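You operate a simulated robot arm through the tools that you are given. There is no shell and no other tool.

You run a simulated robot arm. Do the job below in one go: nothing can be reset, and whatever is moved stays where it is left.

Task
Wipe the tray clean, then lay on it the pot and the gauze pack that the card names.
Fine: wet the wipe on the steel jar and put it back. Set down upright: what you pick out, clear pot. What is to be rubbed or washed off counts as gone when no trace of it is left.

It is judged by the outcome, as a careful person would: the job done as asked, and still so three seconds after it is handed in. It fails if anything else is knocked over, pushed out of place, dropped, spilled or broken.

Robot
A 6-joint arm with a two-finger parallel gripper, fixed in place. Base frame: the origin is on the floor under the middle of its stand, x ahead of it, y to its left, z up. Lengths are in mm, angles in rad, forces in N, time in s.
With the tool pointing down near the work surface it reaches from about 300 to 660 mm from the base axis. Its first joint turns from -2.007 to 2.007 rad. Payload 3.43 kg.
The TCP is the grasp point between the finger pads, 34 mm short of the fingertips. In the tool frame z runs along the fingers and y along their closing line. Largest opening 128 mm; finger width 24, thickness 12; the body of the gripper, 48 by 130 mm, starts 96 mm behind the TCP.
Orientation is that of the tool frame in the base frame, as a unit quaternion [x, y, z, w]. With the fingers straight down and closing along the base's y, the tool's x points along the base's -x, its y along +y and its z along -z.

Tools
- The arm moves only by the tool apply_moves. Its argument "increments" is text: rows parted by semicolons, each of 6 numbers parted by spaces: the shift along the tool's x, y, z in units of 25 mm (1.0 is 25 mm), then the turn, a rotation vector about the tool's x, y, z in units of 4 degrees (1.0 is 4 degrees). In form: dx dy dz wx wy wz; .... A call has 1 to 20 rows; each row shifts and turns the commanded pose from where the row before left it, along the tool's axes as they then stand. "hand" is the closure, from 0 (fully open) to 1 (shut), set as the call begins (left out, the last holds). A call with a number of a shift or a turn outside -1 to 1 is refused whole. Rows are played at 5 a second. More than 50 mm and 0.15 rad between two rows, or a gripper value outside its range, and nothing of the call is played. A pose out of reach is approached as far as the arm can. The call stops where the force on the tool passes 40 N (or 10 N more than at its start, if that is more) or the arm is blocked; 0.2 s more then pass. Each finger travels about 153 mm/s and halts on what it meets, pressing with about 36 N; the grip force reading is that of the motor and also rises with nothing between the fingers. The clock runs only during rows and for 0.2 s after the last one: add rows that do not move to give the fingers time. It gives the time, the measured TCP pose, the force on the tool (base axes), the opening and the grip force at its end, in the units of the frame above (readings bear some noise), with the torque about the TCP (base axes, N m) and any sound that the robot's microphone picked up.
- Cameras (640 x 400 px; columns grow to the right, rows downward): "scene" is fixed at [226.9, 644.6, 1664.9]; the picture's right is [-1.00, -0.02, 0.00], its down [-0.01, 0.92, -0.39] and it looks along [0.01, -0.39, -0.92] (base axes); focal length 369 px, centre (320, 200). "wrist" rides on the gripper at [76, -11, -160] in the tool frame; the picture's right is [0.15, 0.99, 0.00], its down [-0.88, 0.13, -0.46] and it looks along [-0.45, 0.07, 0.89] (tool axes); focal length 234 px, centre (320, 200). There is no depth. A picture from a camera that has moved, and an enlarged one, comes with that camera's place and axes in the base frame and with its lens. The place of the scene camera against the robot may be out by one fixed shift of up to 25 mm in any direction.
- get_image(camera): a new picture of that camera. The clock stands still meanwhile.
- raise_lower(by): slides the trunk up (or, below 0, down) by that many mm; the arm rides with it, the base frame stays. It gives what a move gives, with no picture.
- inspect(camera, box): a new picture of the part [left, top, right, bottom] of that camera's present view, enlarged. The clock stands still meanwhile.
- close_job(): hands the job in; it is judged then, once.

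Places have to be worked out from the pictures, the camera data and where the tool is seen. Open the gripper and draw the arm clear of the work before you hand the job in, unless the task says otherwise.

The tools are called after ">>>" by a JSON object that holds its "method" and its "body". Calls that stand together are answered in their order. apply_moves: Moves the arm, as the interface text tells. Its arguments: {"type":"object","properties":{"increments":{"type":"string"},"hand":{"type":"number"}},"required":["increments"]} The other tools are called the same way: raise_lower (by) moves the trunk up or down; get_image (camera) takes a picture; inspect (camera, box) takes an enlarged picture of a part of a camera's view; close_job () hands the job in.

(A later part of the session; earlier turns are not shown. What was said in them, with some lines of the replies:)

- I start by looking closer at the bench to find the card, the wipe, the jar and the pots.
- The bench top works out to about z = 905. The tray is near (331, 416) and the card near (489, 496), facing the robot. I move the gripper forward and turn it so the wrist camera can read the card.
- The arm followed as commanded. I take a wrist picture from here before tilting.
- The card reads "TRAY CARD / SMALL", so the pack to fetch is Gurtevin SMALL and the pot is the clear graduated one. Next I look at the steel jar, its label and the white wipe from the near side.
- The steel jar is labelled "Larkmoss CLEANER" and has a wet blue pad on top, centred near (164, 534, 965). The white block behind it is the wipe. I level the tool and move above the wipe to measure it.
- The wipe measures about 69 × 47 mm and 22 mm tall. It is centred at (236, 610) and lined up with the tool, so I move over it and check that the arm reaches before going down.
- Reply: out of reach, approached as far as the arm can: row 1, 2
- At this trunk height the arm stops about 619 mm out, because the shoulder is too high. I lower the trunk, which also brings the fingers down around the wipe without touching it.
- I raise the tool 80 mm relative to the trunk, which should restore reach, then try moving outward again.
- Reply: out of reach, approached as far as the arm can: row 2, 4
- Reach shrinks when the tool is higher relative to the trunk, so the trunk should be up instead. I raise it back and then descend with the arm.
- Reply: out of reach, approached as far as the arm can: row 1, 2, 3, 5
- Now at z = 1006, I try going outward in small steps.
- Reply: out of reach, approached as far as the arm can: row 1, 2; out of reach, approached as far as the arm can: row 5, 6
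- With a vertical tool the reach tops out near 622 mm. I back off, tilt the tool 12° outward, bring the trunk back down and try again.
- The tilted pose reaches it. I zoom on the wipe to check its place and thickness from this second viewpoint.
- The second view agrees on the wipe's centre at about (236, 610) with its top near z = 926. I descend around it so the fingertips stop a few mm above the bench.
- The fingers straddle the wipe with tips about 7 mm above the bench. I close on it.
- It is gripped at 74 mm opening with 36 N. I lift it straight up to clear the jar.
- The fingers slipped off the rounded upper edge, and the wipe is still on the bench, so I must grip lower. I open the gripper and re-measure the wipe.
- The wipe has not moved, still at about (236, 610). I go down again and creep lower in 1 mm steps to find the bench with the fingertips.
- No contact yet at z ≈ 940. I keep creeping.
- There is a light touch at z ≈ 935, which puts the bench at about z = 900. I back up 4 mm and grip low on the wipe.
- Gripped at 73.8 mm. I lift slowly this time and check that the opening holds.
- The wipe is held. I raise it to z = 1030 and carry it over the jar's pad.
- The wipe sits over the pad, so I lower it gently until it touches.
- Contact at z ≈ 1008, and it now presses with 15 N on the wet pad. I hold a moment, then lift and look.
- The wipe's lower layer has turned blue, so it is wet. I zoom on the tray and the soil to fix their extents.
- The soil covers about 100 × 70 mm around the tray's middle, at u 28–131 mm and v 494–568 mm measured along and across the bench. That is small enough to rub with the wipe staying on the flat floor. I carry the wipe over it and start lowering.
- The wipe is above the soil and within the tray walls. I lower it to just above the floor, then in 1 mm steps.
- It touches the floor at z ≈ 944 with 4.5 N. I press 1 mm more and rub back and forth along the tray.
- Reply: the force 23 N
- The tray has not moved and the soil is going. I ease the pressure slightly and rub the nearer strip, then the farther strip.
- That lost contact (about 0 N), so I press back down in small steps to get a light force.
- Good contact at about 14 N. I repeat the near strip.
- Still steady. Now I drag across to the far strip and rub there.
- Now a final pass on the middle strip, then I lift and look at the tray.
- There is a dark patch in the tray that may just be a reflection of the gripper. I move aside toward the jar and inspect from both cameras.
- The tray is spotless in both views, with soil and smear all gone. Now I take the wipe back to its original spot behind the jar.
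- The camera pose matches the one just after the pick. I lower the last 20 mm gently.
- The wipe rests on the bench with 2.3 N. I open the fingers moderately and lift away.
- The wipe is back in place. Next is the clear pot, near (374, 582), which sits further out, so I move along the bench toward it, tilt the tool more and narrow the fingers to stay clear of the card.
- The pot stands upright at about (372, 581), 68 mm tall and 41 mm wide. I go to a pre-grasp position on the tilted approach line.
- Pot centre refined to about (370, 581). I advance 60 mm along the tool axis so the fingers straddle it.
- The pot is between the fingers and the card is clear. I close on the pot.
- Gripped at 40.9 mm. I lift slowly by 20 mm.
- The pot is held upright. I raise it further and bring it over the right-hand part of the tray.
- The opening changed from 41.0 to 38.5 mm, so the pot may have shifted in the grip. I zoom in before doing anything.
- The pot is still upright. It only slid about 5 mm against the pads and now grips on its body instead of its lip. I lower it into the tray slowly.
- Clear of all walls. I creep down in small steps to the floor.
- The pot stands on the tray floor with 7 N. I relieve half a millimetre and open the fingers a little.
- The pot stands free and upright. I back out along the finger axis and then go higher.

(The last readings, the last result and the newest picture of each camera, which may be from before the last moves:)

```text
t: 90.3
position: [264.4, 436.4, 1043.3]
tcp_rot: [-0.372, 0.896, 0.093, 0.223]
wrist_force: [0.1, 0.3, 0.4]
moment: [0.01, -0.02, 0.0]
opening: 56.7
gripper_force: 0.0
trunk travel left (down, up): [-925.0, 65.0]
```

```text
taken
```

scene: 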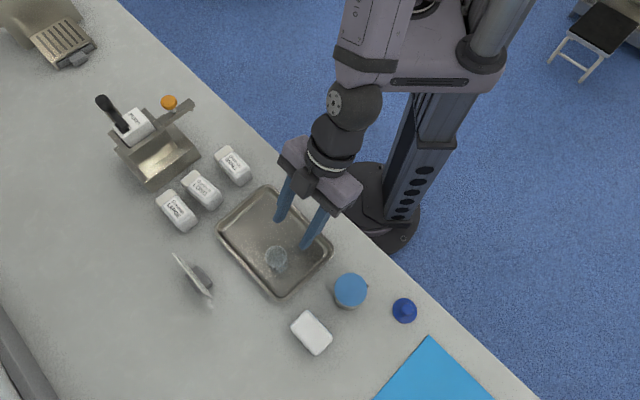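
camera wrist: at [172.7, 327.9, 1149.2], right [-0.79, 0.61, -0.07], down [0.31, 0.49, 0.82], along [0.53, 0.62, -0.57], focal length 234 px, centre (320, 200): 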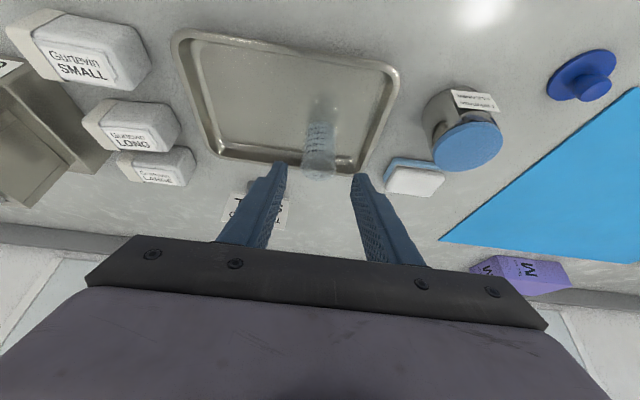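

The pot is standing well in the tray. Now I level the tool and move over the gauze packs to measure the SMALL one.

>>> {"method": "apply_moves", "body": {"increments": "0 0 -0.4 0 1 0; 0 0 -0.4 0 1 0; 0 0 -0.4 0 1 0; 0 0 0 0 1 0; 0 0 0 0 1 0; 0 0 0 0 1 0; 0 0 0 0 1 0; 0.22 -0.95 0 0 0 0; 0.22 -0.95 0 0 0 0; 0.22 -0.95 0 0 0 0; 0.22 -0.95 0 0 0 0; 0.22 -0.95 0 0 0 0; 0.22 -0.95 0 0 0 0; 0.22 -0.95 0 0 0 0; 0.22 -0.95 0 0 0 0; 0.22 -0.95 0 0 0 0; 0.22 -0.95 0 0 0 0; 0 0 0 0 0 0"}}

>>> {"method": "get_image", "body": {"camera": "wrist"}}

```text
t: 94.1
position: [386.1, 220.7, 1069.7]
tcp_rot: [-0.383, 0.924, 0.0, 0.0]
wrist_force: [0.4, 0.8, -0.7]
moment: [-0.01, -0.01, 0.06]
opening: 56.4
gripper_force: 0.2
trunk travel left (down, up): [-925.0, 65.0]
```

```text
taken
camera wrist: at [340.4, 159.0, 1230.7], right [-0.8, 0.6, 0.0], down [0.53, 0.71, 0.46], along [0.27, 0.37, -0.89], focal length 234 px, centre (320, 200)
```

wrist: 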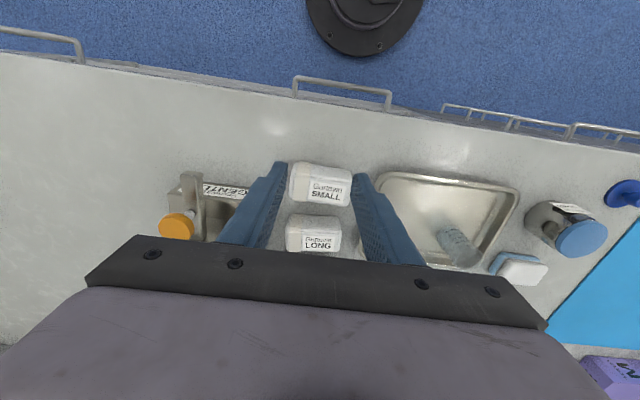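

>>> {"method": "inspect", "body": {"camera": "wrist", "box": [275, 150, 375, 260]}}

>>> {"method": "inspect", "body": {"camera": "scene", "box": [150, 130, 270, 240]}}

>>> {"method": "inspect", "body": {"camera": "wrist", "box": [370, 160, 560, 290]}}

```text
3.64 times, centred on (325, 205) of wrist
camera zoom: at [340.4, 159.0, 1230.7], right [-0.8, 0.6, 0.0], down [0.53, 0.71, 0.46], along [0.27, 0.37, -0.89], focal length 852 px, centre (302, 182)
```

zoom: 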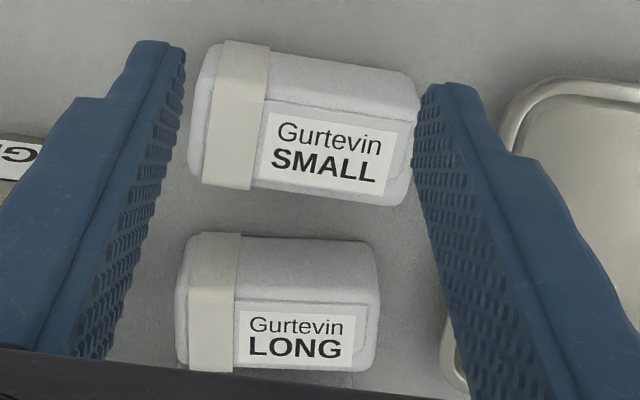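

```text
3.64 times, centred on (210, 185) of scene
camera zoom: at [226.9, 644.6, 1664.9], right [-1.0, -0.02, 0.0], down [-0.01, 0.92, -0.39], along [0.01, -0.39, -0.92], focal length 1342 px, centre (720, 254)
```

zoom: 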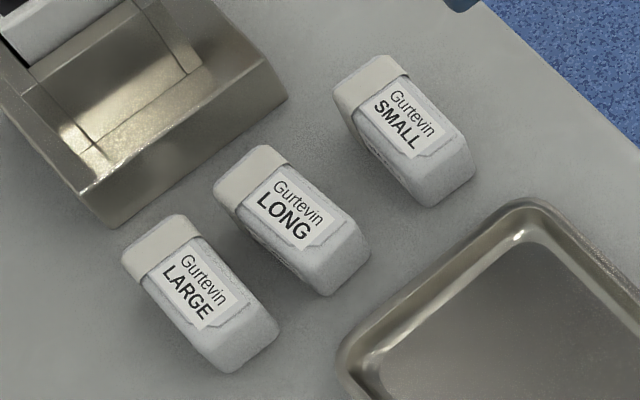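

```text
3.08 times, centred on (465, 225) of wrist
camera zoom: at [340.4, 159.0, 1230.7], right [-0.8, 0.6, 0.0], down [0.53, 0.71, 0.46], along [0.27, 0.37, -0.89], focal length 720 px, centre (-126, 123)
```

zoom: 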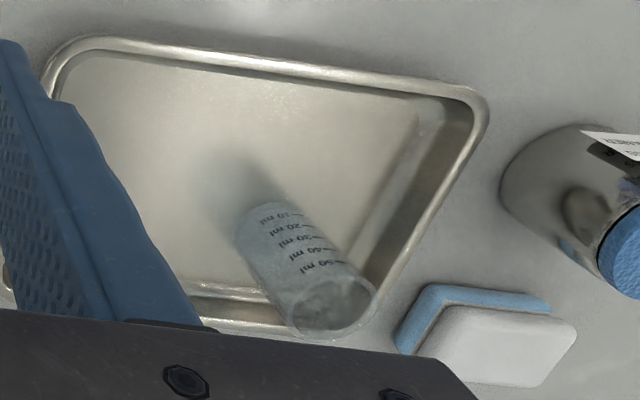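

SMALL's top is about 84 × 37 mm at z ≈ 944, centred near (420, 268) and lined up with the bench. I open to 110 mm and move closer above it to confirm.

>>> {"method": "apply_moves", "body": {"increments": "-0.573 0.1 0.5 0 0 -0.37; -0.573 0.1 0.5 0 0 0; -0.573 0.1 0.5 0 0 0; -0.573 0.1 0.5 0 0 0; 0 0 0 0 0 0", "hand": 0.14}}

>>> {"method": "get_image", "body": {"camera": "wrist"}}

>>> {"method": "inspect", "body": {"camera": "wrist", "box": [240, 110, 400, 230]}}

>>> {"method": "get_image", "body": {"camera": "scene"}}

```text
t: 95.3
position: [417.2, 268.9, 1020.6]
tcp_rot: [-0.395, 0.919, 0.0, 0.001]
wrist_force: [0.4, 0.2, -0.3]
moment: [-0.01, 0.03, 0.0]
opening: 110.0
gripper_force: 0.1
trunk travel left (down, up): [-925.0, 65.0]
```

```text
taken
camera wrist: at [373.6, 205.6, 1181.0], right [-0.82, 0.58, 0.0], down [0.51, 0.73, 0.46], along [0.26, 0.37, -0.89], focal length 234 px, centre (320, 200)
```

wrist: 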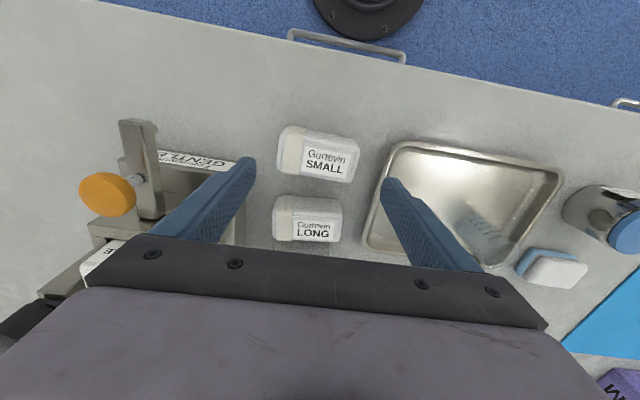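

```text
3.33 times, centred on (320, 170) of wrist
camera zoom: at [373.6, 205.6, 1181.0], right [-0.82, 0.58, 0.0], down [0.51, 0.73, 0.46], along [0.26, 0.37, -0.89], focal length 781 px, centre (320, 300)
```

zoom: 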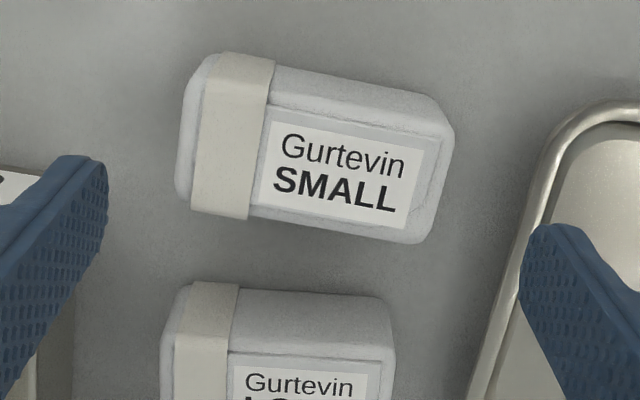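

```text
taken
```

scene: 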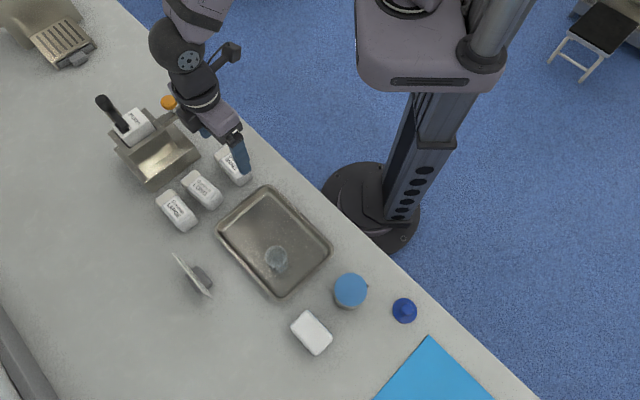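

Pack centre refined to (418, 266), spanning about 85 mm lengthwise. I descend around its ends with the fingertips stopping about 8 mm above the bench.

>>> {"method": "apply_moves", "body": {"increments": "0.038 -0.0525 0.6 0 0 0; 0.038 -0.0525 0.6 0 0 0; 0 0 0.6 0 0 0; 0 0 0.6 0 0 0; 0 0 0.4 0 0 0; 0 0 0.3 0 0 0; 0 0 0 0 0 0"}}

>>> {"method": "get_image", "body": {"camera": "wrist"}}

>>> {"method": "inspect", "body": {"camera": "scene", "box": [150, 110, 300, 240]}}

```text
t: 96.9
position: [417.8, 266.7, 943.5]
tcp_rot: [-0.395, 0.919, 0.0, 0.0]
wrist_force: [-0.1, -0.1, -0.8]
moment: [-0.01, 0.06, 0.0]
opening: 110.2
gripper_force: 0.0
trunk travel left (down, up): [-925.0, 65.0]
```

```text
taken
camera wrist: at [374.6, 202.9, 1103.4], right [-0.82, 0.58, 0.0], down [0.51, 0.73, 0.46], along [0.26, 0.37, -0.89], focal length 234 px, centre (320, 200)
```

wrist: 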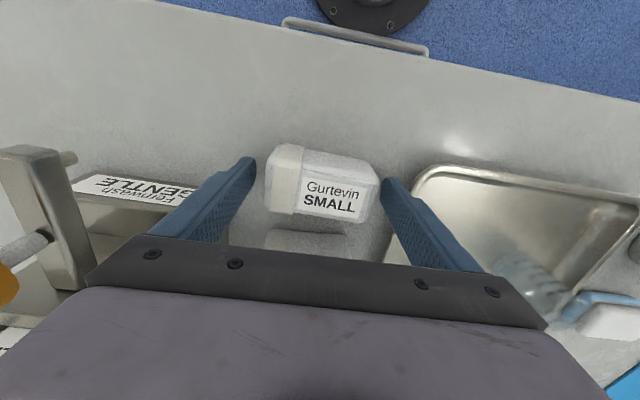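

```text
3.08 times, centred on (225, 175) of scene
camera zoom: at [226.9, 644.6, 1664.9], right [-1.0, -0.02, 0.0], down [-0.01, 0.92, -0.39], along [0.01, -0.39, -0.92], focal length 1136 px, centre (612, 277)
```

zoom: 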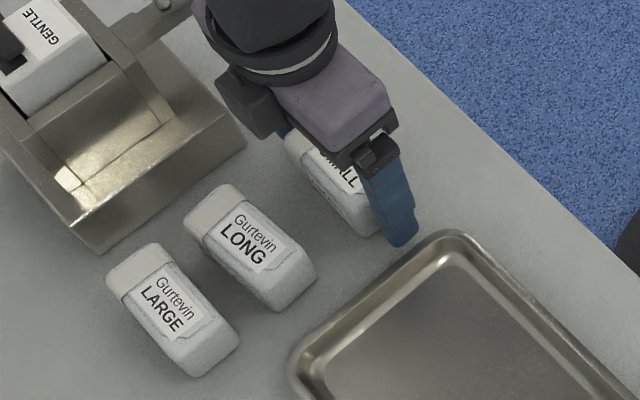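

The pack is centred between the fingers and nothing else is near them. I close.

>>> {"method": "apply_moves", "body": {"increments": "0 0 0 0 0 0; 0 0 0 0 0 0; 0 0 0 0 0 0; 0 0 0 0 0 0", "hand": 1}}

>>> {"method": "inspect", "body": {"camera": "wrist", "box": [230, 120, 420, 250]}}

```text
t: 97.9
position: [417.9, 267.0, 942.8]
tcp_rot: [-0.395, 0.919, -0.001, 0.001]
wrist_force: [-0.1, 0.3, 0.6]
moment: [0.02, -0.03, -0.02]
opening: 84.9
gripper_force: 36.0
trunk travel left (down, up): [-925.0, 65.0]
```

```text
3.08 times, centred on (325, 185) of wrist
camera zoom: at [374.7, 202.9, 1103.4], right [-0.82, 0.58, 0.0], down [0.51, 0.73, 0.46], along [0.26, 0.37, -0.89], focal length 720 px, centre (305, 246)
```

zoom: 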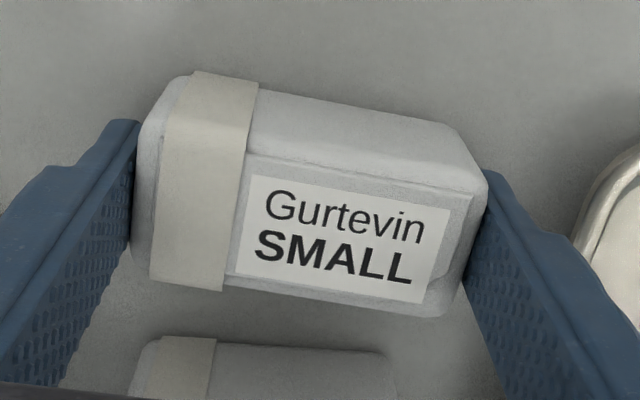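

Gripped at 84.9 mm. I lift slowly first to check the hold.

>>> {"method": "apply_moves", "body": {"increments": "0 0 -0.2 0 0 0; 0 0 -0.2 0 0 0; 0 0 -0.3 0 0 0; 0 0 -0.3 0 0 0; 0 0 0 0 0 0"}}

>>> {"method": "get_image", "body": {"camera": "wrist"}}

```text
t: 99.1
position: [417.8, 266.0, 967.9]
tcp_rot: [-0.395, 0.919, 0.0, 0.0]
wrist_force: [0.3, -0.6, -0.9]
moment: [-0.03, 0.01, 0.0]
opening: 84.8
gripper_force: 36.8
trunk travel left (down, up): [-925.0, 65.0]
```

```text
taken
camera wrist: at [374.8, 202.7, 1128.6], right [-0.82, 0.58, 0.0], down [0.51, 0.73, 0.46], along [0.26, 0.37, -0.89], focal length 234 px, centre (320, 200)
```

wrist: 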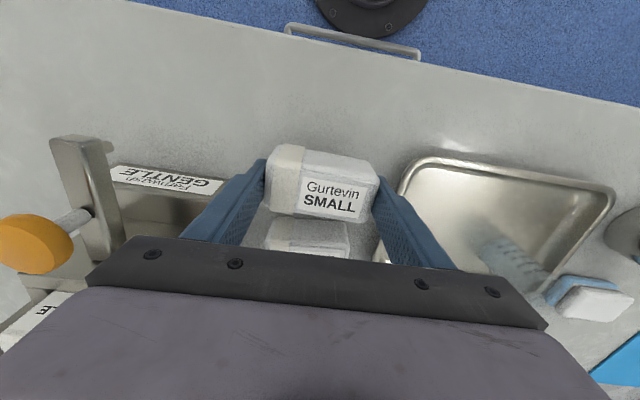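

Held firmly. I raise it clear of the tray rim and pot, and carry it over the left near part of the tray.

>>> {"method": "apply_moves", "body": {"increments": "0 0 -0.4 0 0 0; 0 0 -0.7 0 0 0; 0 0 -0.7 0 0 0; 0 0 -0.6 0 0 0; -0.04 0.3 0 0 0 0; -0.075 0.6 0 0 0 0; -0.1 0.8 0 0 0 0; -0.1 0.8 0 0 0 0; -0.1 0.8 0 0 0 0; -0.1 0.8 0 0 0 0; -0.1 0.8 0 0 0 0; -0.1 0.76 0 0 0 0; -0.06 0.5 0 0 0 0; -0.038 0.3 0 0 0 0; 0 0 0 0 0 0"}}

>>> {"method": "get_image", "body": {"camera": "wrist"}}

>>> {"method": "inspect", "body": {"camera": "scene", "box": [200, 160, 350, 310]}}

```text
t: 102.3
position: [315.0, 391.9, 1027.0]
tcp_rot: [-0.395, 0.919, 0.001, 0.0]
wrist_force: [-0.4, -0.1, -0.6]
moment: [0.0, 0.0, -0.06]
opening: 84.8
gripper_force: 35.9
trunk travel left (down, up): [-925.0, 65.0]
```

```text
taken
camera wrist: at [271.8, 328.7, 1188.3], right [-0.82, 0.58, 0.0], down [0.51, 0.73, 0.46], along [0.26, 0.37, -0.89], focal length 234 px, centre (320, 200)
```

wrist: 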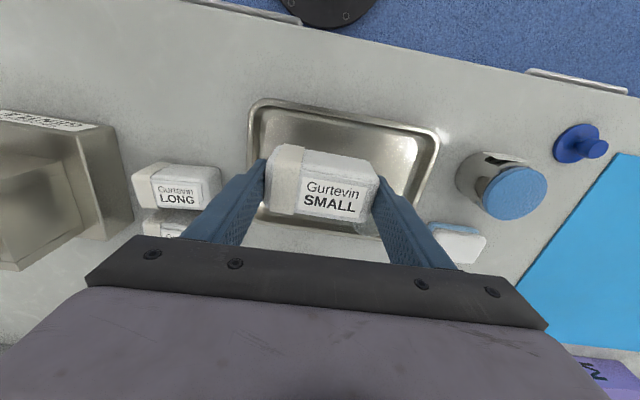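

```text
2.67 times, centred on (275, 235) of scene
camera zoom: at [226.9, 644.6, 1664.9], right [-1.0, -0.02, 0.0], down [-0.01, 0.92, -0.39], along [0.01, -0.39, -0.92], focal length 984 px, centre (440, 107)
```

zoom: 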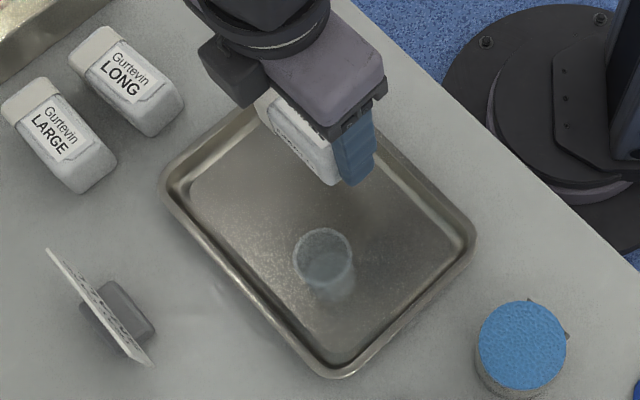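

The pack hangs above the left near half of the tray, well clear of the pot. I lower it.

>>> {"method": "apply_moves", "body": {"increments": "0 0 0.3 0 0 0; 0 0 0.5 0 0 0; 0 0 0.5 0 0 0; 0 0 0.5 0 0 0; 0 0 0.5 0 0 0; 0 0 0.35 0 0 0; 0 0 0.2 0 0 0; 0 0 0 0 0 0"}}

>>> {"method": "get_image", "body": {"camera": "wrist"}}

>>> {"method": "inspect", "body": {"camera": "scene", "box": [200, 160, 350, 310]}}

```text
t: 104.1
position: [315.9, 391.1, 956.9]
tcp_rot: [-0.395, 0.919, 0.0, 0.001]
wrist_force: [0.7, -0.2, -0.1]
moment: [0.03, 0.0, -0.01]
opening: 85.0
gripper_force: 35.6
trunk travel left (down, up): [-925.0, 65.0]
```

```text
taken
camera wrist: at [272.0, 328.7, 1117.2], right [-0.82, 0.58, 0.0], down [0.51, 0.73, 0.46], along [0.26, 0.37, -0.89], focal length 234 px, centre (320, 200)
```

wrist: 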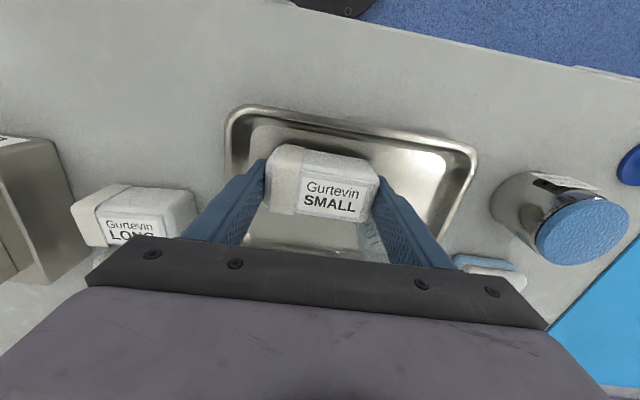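

```text
2.67 times, centred on (275, 235) of scene
camera zoom: at [226.9, 644.6, 1664.9], right [-1.0, -0.02, 0.0], down [-0.01, 0.92, -0.39], along [0.01, -0.39, -0.92], focal length 984 px, centre (440, 107)
```

zoom: 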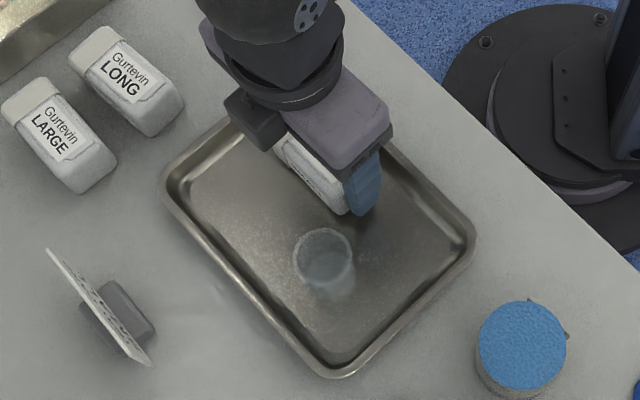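

Clear of the walls and the pot. I do the last centimetre in small steps.

>>> {"method": "apply_moves", "body": {"increments": "0 0 0.08 0 0 0; 0 0 0.08 0 0 0; 0 0 0.08 0 0 0; 0 0 0.04 0 0 0; 0 0 0 0 0 0"}}

>>> {"method": "apply_moves", "body": {"increments": "0 0 0.04 0 0 0; 0 0 0.04 0 0 0; 0 0 0 0 0 0"}}

```text
t: 105.3
position: [314.7, 391.6, 949.9]
tcp_rot: [-0.395, 0.919, 0.0, 0.0]
wrist_force: [-0.1, -0.5, 0.0]
moment: [0.01, 0.02, -0.01]
opening: 84.7
gripper_force: 35.7
trunk travel left (down, up): [-925.0, 65.0]
```

```text
t: 106.1
position: [315.8, 390.9, 947.4]
tcp_rot: [-0.395, 0.919, 0.0, 0.0]
wrist_force: [0.8, -0.4, -1.1]
moment: [0.0, 0.0, 0.01]
opening: 84.5
gripper_force: 36.0
trunk travel left (down, up): [-925.0, 65.0]
```

>>> {"method": "apply_moves", "body": {"increments": "0 0 0.04 0 0 0; 0 0 0 0 0 0"}}

>>> {"method": "apply_moves", "body": {"increments": "0 0 0.03 0 0 0; 0 0 0 0 0 0"}}

```text
t: 106.7
position: [315.6, 392.2, 947.6]
tcp_rot: [-0.394, 0.919, 0.0, 0.0]
wrist_force: [0.0, -0.6, 1.7]
moment: [-0.06, -0.03, -0.06]
opening: 84.7
gripper_force: 36.4
trunk travel left (down, up): [-925.0, 65.0]
```

```text
t: 107.3
position: [315.2, 392.0, 946.7]
tcp_rot: [-0.395, 0.919, 0.0, 0.001]
wrist_force: [0.1, -0.3, 7.8]
moment: [-0.2, -0.02, -0.06]
opening: 84.7
gripper_force: 36.2
trunk travel left (down, up): [-925.0, 65.0]
```

The pack rests on the tray floor. I open the fingers just enough to free it.

>>> {"method": "apply_moves", "body": {"increments": "0 0 -0.02 0 0 0; 0 0 0 0 0 0; 0 0 0 0 0 0; 0 0 0 0 0 0", "hand": 0.24}}

>>> {"method": "inspect", "body": {"camera": "wrist", "box": [210, 90, 490, 270]}}

```text
t: 108.3
position: [315.5, 390.6, 945.7]
tcp_rot: [-0.395, 0.919, 0.0, -0.001]
wrist_force: [1.0, 0.1, -0.8]
moment: [-0.03, 0.01, 0.0]
opening: 97.4
gripper_force: 0.1
trunk travel left (down, up): [-925.0, 65.0]
```

```text
2.22 times, centred on (350, 180) of wrist
camera zoom: at [271.7, 328.4, 1106.8], right [-0.82, 0.58, 0.0], down [0.51, 0.73, 0.46], along [0.26, 0.37, -0.89], focal length 520 px, centre (253, 244)
```

zoom: 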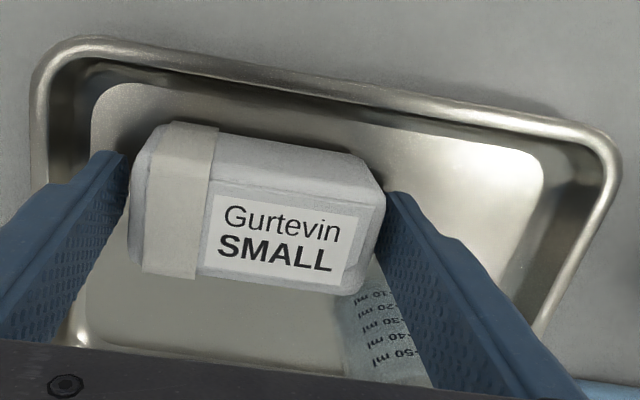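

Free on both sides. I lift straight up and then retreat toward the robot.

>>> {"method": "apply_moves", "body": {"increments": "0 0 -0.2 0 0 0; 0 0 -0.4 0 0 0; 0 0 -0.8 0 0 0; 0 0 -0.8 0 0 0; 0 0 -0.8 0 0 0; 0 0 -0.8 0 0 0; 0 0 -0.8 0 0 0; 0 0 -0.8 0 0 0; 0 0 0 0 0 0"}}

>>> {"method": "get_image", "body": {"camera": "wrist"}}

>>> {"method": "get_image", "body": {"camera": "scene"}}

```text
t: 110.3
position: [315.3, 392.3, 1081.5]
tcp_rot: [-0.395, 0.919, 0.0, -0.001]
wrist_force: [-0.1, 0.2, 0.3]
moment: [0.03, 0.01, -0.02]
opening: 97.4
gripper_force: 0.1
trunk travel left (down, up): [-925.0, 65.0]
```

```text
taken
camera wrist: at [271.9, 328.6, 1241.8], right [-0.82, 0.58, 0.0], down [0.51, 0.73, 0.46], along [0.26, 0.37, -0.89], focal length 234 px, centre (320, 200)
```

wrist: 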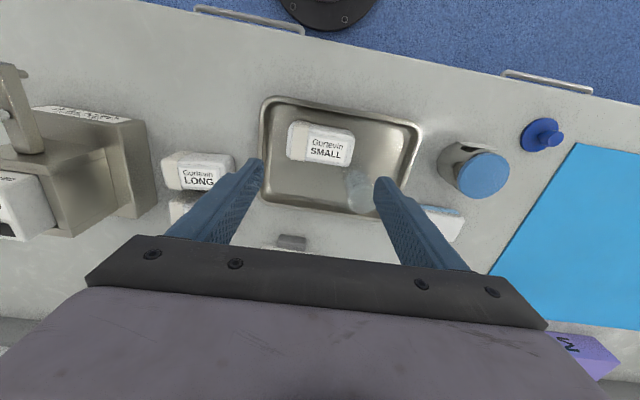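

```text
taken
```

scene: 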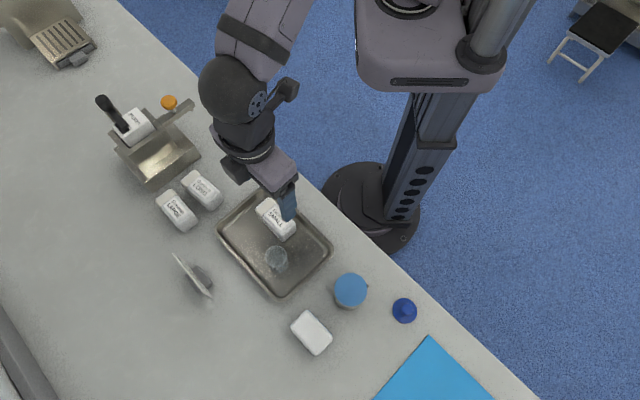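

Both items are in the tray. I draw the arm up and back toward its starting place with the gripper open, then check everything.

>>> {"method": "apply_moves", "body": {"increments": "0 0 -0.8 0 0 0; 0 0 -0.8 0 0 0; 0.72 0.49 -0.4 0 0 0; 0.72 0.49 -0.4 0 0 0; 0.72 0.49 -0.4 0 0 0; 0.72 0.49 -0.4 0 0 0; 0.72 0.49 -0.4 0 0 0; 0.72 0.49 -0.4 0 0 0; 0.72 0.49 -0.4 0 0 0; 0.72 0.49 -0.4 0 0 0; 0 0 0 0 0 0", "hand": 0}}

>>> {"method": "get_image", "body": {"camera": "scene"}}

>>> {"method": "get_image", "body": {"camera": "wrist"}}

>>> {"method": "inspect", "body": {"camera": "scene", "box": [200, 170, 350, 310]}}

>>> {"method": "inspect", "body": {"camera": "scene", "box": [270, 250, 450, 370]}}

```text
t: 112.7
position: [147.6, 355.2, 1201.0]
tcp_rot: [-0.394, 0.919, 0.001, 0.0]
wrist_force: [0.7, 0.2, 0.4]
moment: [-0.03, 0.01, 0.04]
opening: 127.9
gripper_force: 0.1
trunk travel left (down, up): [-925.0, 65.0]
```

```text
taken
```

scene: 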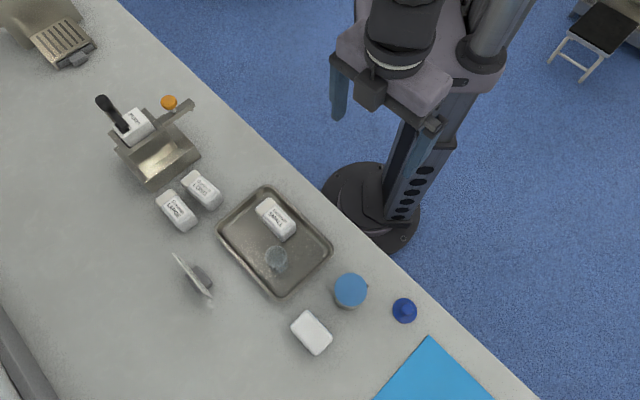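

```text
taken
camera wrist: at [102.3, 292.0, 1361.8], right [-0.82, 0.58, 0.0], down [0.51, 0.73, 0.46], along [0.26, 0.37, -0.89], focal length 234 px, centre (320, 200)
```

wrist: 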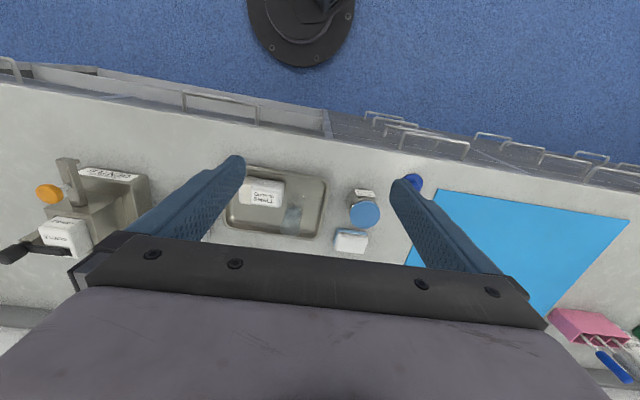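

```text
2.86 times, centred on (275, 240) of scene
camera zoom: at [226.9, 644.6, 1664.9], right [-1.0, -0.02, 0.0], down [-0.01, 0.92, -0.39], along [0.01, -0.39, -0.92], focal length 1054 px, centre (449, 86)
```

zoom: 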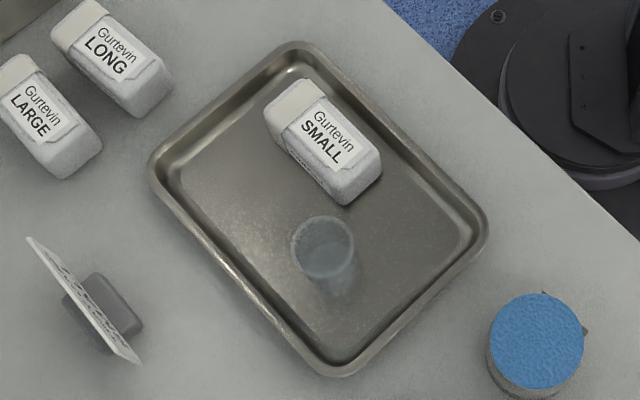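

```text
3.33 times, centred on (360, 310) of scene
camera zoom: at [226.9, 644.6, 1664.9], right [-1.0, -0.02, 0.0], down [-0.01, 0.92, -0.39], along [0.01, -0.39, -0.92], focal length 1230 px, centre (187, -167)
```

zoom: 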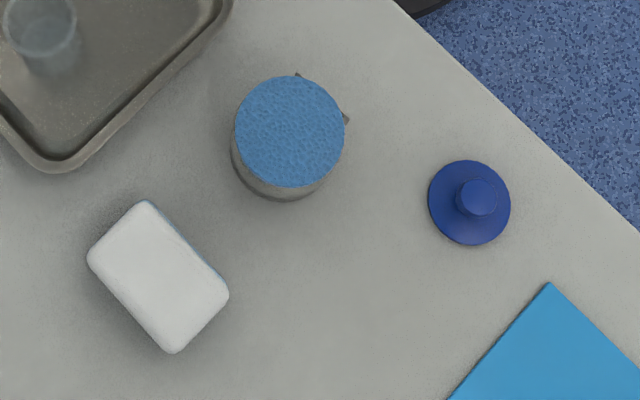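

Jar, wipe, lid, card and the other packs are where they were at the start. I take one last close look at the tray for any remaining trace of soil.

>>> {"method": "inspect", "body": {"camera": "scene", "box": [240, 200, 310, 285]}}

>>> {"method": "inspect", "body": {"camera": "wrist", "box": [215, 155, 395, 255]}}

```text
4.71 times, centred on (275, 242) of scene
camera zoom: at [226.9, 644.6, 1664.9], right [-1.0, -0.02, 0.0], down [-0.01, 0.92, -0.39], along [0.01, -0.39, -0.92], focal length 1737 px, centre (532, 0)
```

zoom: 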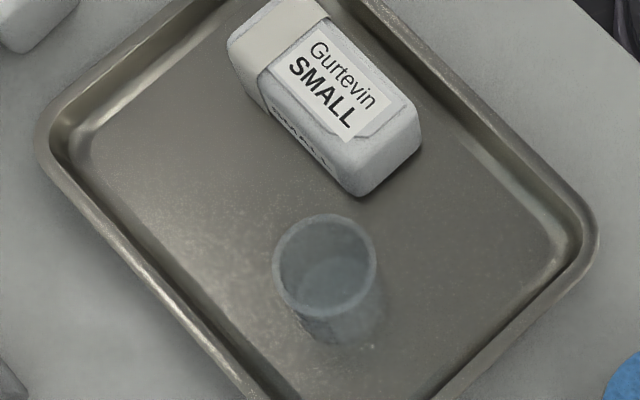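

```text
3.56 times, centred on (305, 205) of wrist
camera zoom: at [102.3, 292.0, 1361.8], right [-0.82, 0.58, 0.0], down [0.51, 0.73, 0.46], along [0.26, 0.37, -0.89], focal length 833 px, centre (373, 182)
```

zoom: 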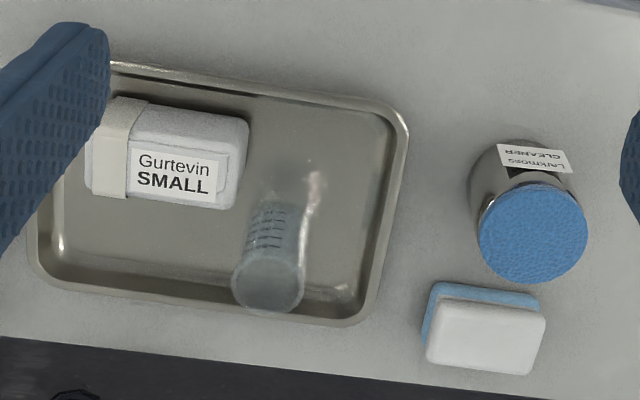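

The tray is clean, and the pot and the SMALL pack stand upright on it. The bright streak beside the pot looks like light reflected by the pot, not soil. The gripper is open and the arm is clear, so I hand the job in.

>>> {"method": "close_job", "body": {}}

```text
The job is handed in.
```

The tray is wiped clean, and the clear pot and the Gurtevin SMALL gauze pack now stand upright on it. The card reads "TRAY CARD / SMALL", and the clear graduated pot was the only pot on the bench.

- **Tray:** I wet the wipe on the steel jar (Larkmoss CLEANER) and rubbed the soil off. Close views from both cameras showed no trace left, and the tray did not move.
- **Wipe:** it is back in its original spot behind the jar. My first grip on it slipped before it left the bench, and it did not move.
- **Pot:** it slid about 5 mm in the fingers while being carried, but stayed upright and was set down gently.
- **Everything else:** in the final pictures the jar, the card, the lid and the other two packs were where they started.

The gripper is open and the arm is drawn clear of the work.
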